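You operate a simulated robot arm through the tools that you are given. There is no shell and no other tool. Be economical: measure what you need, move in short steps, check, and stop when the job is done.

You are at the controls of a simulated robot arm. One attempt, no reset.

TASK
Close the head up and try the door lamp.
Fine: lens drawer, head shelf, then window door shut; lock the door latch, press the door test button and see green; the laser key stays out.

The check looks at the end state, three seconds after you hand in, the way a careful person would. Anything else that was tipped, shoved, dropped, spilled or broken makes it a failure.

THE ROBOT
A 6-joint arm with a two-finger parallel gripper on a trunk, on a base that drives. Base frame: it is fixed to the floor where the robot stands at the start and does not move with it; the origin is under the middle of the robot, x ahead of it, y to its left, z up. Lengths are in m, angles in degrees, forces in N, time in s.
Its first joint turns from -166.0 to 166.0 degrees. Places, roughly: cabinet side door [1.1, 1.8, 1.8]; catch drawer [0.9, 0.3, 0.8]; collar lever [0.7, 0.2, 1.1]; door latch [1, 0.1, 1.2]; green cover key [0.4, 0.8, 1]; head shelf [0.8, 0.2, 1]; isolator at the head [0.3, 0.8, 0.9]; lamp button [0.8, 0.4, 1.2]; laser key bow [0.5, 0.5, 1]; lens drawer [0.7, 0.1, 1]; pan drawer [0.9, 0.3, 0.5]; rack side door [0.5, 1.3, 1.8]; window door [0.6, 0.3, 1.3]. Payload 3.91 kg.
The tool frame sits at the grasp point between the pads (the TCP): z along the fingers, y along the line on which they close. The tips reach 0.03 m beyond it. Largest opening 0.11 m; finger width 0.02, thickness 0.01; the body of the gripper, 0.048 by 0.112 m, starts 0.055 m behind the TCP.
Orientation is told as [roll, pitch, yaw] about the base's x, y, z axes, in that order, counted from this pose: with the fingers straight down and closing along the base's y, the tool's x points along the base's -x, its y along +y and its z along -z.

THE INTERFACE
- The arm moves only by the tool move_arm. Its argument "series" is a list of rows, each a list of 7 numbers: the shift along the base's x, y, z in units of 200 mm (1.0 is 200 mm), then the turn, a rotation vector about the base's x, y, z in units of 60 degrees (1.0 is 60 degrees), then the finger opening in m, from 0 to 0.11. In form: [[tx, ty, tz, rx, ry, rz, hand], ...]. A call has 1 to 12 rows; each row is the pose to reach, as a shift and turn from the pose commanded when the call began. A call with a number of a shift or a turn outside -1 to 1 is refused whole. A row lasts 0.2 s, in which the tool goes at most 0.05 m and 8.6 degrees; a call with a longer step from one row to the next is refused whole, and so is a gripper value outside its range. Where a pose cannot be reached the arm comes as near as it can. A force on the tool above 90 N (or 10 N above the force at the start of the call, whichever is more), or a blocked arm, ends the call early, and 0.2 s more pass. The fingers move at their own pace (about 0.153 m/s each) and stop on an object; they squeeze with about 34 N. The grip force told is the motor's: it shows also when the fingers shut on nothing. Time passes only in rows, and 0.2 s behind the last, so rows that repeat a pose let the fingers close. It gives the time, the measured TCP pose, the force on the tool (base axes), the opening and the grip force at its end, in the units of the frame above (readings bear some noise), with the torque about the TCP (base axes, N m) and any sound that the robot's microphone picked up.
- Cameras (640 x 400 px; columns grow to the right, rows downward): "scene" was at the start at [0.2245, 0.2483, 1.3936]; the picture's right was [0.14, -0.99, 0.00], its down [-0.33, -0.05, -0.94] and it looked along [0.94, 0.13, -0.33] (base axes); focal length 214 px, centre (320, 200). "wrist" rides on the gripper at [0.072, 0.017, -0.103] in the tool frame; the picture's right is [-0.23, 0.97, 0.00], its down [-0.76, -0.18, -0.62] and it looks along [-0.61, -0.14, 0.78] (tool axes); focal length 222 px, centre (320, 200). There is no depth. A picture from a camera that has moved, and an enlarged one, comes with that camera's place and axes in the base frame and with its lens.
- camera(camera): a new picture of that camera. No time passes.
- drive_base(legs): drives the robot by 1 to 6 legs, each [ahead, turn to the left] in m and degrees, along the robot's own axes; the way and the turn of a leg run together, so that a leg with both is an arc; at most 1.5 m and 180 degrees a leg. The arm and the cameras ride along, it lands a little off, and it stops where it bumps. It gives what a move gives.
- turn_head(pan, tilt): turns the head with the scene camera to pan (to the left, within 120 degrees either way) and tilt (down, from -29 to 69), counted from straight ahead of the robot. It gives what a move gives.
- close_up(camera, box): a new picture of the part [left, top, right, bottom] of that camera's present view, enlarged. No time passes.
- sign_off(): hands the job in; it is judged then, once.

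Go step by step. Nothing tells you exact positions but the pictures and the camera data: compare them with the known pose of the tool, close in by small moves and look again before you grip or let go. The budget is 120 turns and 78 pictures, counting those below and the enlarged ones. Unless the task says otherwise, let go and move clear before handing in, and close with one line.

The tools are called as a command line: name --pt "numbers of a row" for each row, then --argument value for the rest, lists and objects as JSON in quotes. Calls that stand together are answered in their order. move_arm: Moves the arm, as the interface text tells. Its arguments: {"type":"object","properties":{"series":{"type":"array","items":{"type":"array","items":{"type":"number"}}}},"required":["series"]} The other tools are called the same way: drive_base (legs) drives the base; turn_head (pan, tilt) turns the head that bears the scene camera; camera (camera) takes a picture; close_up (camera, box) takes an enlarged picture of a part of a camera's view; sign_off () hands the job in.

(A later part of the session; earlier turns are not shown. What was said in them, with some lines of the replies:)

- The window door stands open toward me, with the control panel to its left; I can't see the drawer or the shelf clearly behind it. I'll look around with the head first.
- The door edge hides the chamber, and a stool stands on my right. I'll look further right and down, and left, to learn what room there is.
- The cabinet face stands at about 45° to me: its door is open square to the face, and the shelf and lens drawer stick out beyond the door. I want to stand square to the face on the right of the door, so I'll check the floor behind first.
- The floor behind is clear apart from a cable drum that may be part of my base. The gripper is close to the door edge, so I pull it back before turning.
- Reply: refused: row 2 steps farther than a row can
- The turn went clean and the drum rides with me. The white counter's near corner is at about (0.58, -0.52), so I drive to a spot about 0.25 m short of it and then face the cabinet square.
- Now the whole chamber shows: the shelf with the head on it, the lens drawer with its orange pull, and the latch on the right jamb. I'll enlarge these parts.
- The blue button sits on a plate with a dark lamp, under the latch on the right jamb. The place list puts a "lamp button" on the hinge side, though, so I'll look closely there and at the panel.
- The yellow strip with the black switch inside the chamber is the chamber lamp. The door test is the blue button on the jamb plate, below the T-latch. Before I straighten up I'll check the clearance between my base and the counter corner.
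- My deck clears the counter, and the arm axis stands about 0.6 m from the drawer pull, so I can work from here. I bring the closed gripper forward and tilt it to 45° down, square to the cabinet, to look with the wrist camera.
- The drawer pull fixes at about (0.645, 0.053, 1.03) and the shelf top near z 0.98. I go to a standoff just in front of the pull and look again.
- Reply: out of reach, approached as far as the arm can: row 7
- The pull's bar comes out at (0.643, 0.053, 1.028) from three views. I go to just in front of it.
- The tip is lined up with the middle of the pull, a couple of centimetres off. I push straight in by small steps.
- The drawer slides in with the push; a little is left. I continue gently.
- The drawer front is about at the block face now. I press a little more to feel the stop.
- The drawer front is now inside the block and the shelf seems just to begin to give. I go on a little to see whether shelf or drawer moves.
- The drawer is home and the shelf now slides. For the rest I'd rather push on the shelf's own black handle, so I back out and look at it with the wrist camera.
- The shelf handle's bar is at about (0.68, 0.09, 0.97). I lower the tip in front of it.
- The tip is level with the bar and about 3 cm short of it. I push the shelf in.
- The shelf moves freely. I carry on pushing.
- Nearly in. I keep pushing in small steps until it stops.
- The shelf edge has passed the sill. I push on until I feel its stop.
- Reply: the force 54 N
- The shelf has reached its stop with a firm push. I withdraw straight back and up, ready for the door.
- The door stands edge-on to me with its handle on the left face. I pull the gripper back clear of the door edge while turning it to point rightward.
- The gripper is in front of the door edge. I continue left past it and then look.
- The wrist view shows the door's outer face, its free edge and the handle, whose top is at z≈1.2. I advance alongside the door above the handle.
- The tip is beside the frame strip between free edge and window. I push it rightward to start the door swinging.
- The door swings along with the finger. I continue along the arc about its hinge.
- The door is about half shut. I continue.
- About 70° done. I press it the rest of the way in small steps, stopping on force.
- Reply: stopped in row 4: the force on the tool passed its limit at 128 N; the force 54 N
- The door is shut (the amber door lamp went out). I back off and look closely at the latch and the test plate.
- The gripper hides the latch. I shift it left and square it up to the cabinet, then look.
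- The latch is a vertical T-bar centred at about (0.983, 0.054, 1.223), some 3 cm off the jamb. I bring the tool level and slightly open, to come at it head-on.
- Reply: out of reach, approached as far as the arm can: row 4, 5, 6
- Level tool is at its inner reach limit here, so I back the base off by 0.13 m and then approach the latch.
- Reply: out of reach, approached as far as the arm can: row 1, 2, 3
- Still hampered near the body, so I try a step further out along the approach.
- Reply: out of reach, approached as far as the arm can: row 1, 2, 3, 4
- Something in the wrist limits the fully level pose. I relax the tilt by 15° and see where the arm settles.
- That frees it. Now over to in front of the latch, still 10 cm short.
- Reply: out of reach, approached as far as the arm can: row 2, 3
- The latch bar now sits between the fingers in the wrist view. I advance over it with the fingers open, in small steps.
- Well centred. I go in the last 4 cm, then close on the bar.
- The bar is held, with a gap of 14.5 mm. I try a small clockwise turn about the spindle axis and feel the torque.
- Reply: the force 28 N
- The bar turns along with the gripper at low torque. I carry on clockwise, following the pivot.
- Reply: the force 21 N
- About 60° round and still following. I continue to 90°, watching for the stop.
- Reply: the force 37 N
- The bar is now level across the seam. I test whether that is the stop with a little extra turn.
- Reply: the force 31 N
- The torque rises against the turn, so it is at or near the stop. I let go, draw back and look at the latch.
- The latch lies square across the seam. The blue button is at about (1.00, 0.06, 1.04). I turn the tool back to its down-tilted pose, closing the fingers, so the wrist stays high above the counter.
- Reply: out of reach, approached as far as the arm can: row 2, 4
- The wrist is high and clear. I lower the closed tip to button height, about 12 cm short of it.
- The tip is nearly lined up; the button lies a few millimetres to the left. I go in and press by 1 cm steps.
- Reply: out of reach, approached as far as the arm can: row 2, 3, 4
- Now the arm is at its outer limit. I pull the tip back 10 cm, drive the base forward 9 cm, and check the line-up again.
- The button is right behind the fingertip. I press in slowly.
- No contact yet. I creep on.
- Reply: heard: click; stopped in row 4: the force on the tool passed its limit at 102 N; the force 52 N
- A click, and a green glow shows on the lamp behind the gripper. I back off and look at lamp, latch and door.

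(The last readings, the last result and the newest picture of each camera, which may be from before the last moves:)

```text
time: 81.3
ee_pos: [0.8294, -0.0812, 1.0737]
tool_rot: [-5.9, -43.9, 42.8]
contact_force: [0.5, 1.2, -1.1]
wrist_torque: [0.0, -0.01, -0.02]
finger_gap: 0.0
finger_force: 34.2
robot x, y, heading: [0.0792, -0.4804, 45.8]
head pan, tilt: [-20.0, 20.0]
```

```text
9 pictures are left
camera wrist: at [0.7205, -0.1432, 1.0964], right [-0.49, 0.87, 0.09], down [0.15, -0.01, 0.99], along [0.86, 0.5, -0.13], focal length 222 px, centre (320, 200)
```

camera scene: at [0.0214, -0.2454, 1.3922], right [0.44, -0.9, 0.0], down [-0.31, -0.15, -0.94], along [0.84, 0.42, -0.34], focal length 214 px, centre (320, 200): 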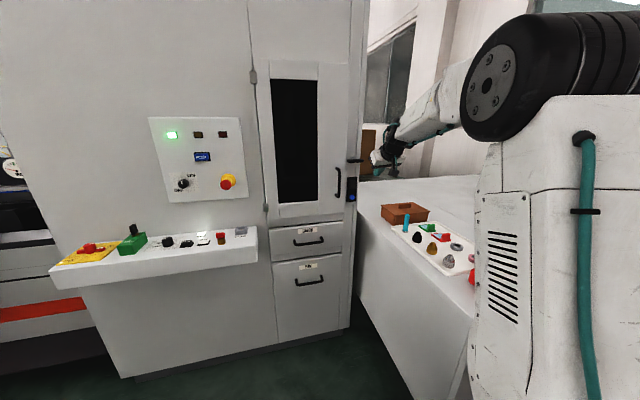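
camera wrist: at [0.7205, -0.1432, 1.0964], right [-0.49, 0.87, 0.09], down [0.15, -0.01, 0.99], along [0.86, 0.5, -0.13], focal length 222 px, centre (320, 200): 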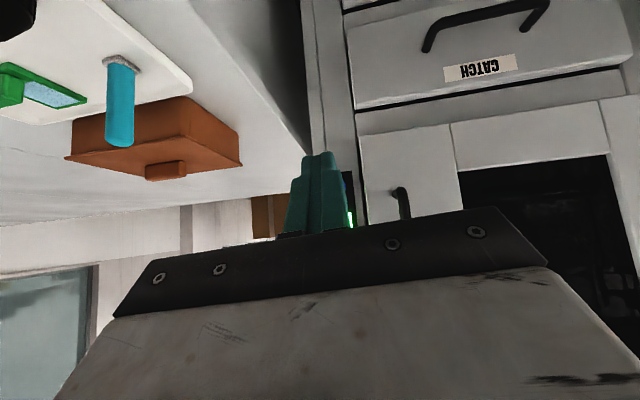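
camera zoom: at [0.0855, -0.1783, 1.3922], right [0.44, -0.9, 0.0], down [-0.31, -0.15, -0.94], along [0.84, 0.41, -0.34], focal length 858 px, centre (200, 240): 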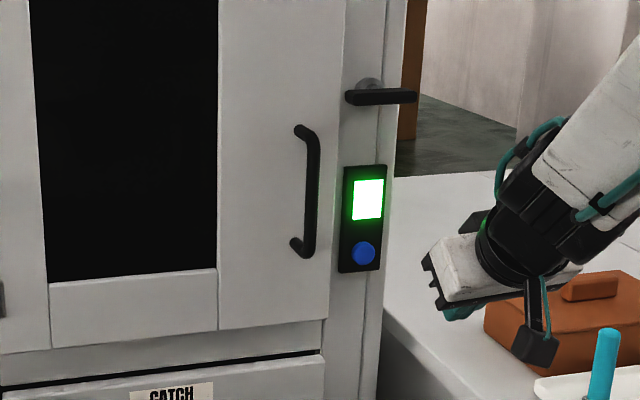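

The door lamp is green, the latch is across and the door is flush. I raise the arm clear and take a final look around.

move_arm --pt "-0.05 0.0 0.2 0 0 0 0" --pt "-0.1 0.05 0.4 0 0 0 0" --pt "-0.2 0.1 0.6 0 0 0 0" --pt "-0.3 0.15 0.8 0 0 0 0"

camera --camera "scene"

close_up --camera "scene" --box '[220, 60, 460, 260]'

```text
time: 82.3
ee_pos: [0.7739, -0.0637, 1.2293]
tool_rot: [-4.7, -44.5, 42.9]
contact_force: [0.2, 0.0, -0.6]
wrist_torque: [0.06, 0.01, 0.04]
finger_gap: 0.0
finger_force: 33.6
out of reach, approached as far as the arm can: row 4
robot x, y, heading: [0.0788, -0.4748, 46.3]
head pan, tilt: [-20.0, 20.0]
```

```text
8 pictures are left
camera scene: at [0.0854, -0.1785, 1.3922], right [0.44, -0.9, 0.0], down [-0.31, -0.15, -0.94], along [0.84, 0.41, -0.34], focal length 214 px, centre (320, 200)
```

scene: 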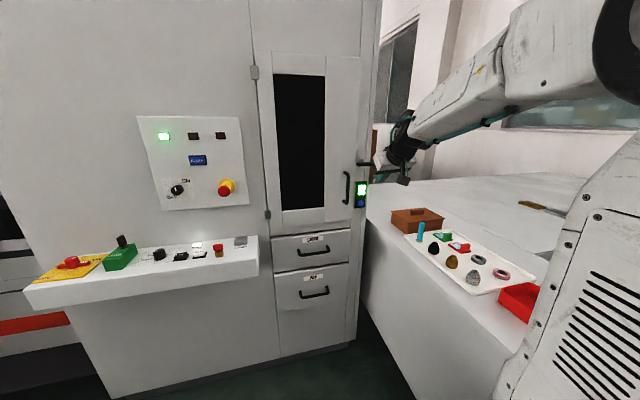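

```text
2.00 times, centred on (340, 160) of scene
camera zoom: at [0.0854, -0.1785, 1.3922], right [0.44, -0.9, 0.0], down [-0.31, -0.15, -0.94], along [0.84, 0.41, -0.34], focal length 429 px, centre (280, 280)
```

zoom: 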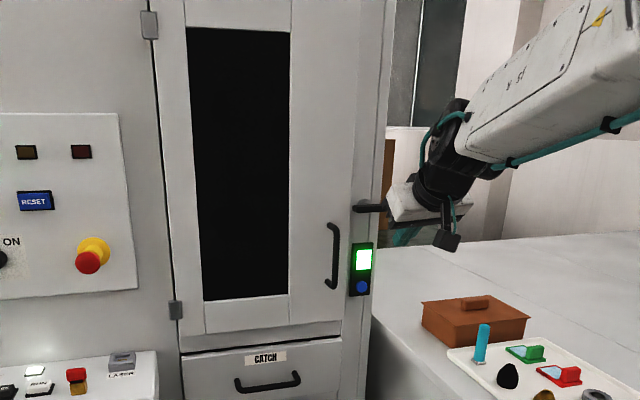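

Everything stands as wanted: door flush, latch across, lamp green, no laser key in its switch, counter things untouched, arm clear. I hand in.

sign_off

```text
The job is handed in.
```

The lens drawer, head shelf and window door are shut and the door latch is locked. The door test button lit the lamp green, and the laser key was left out.
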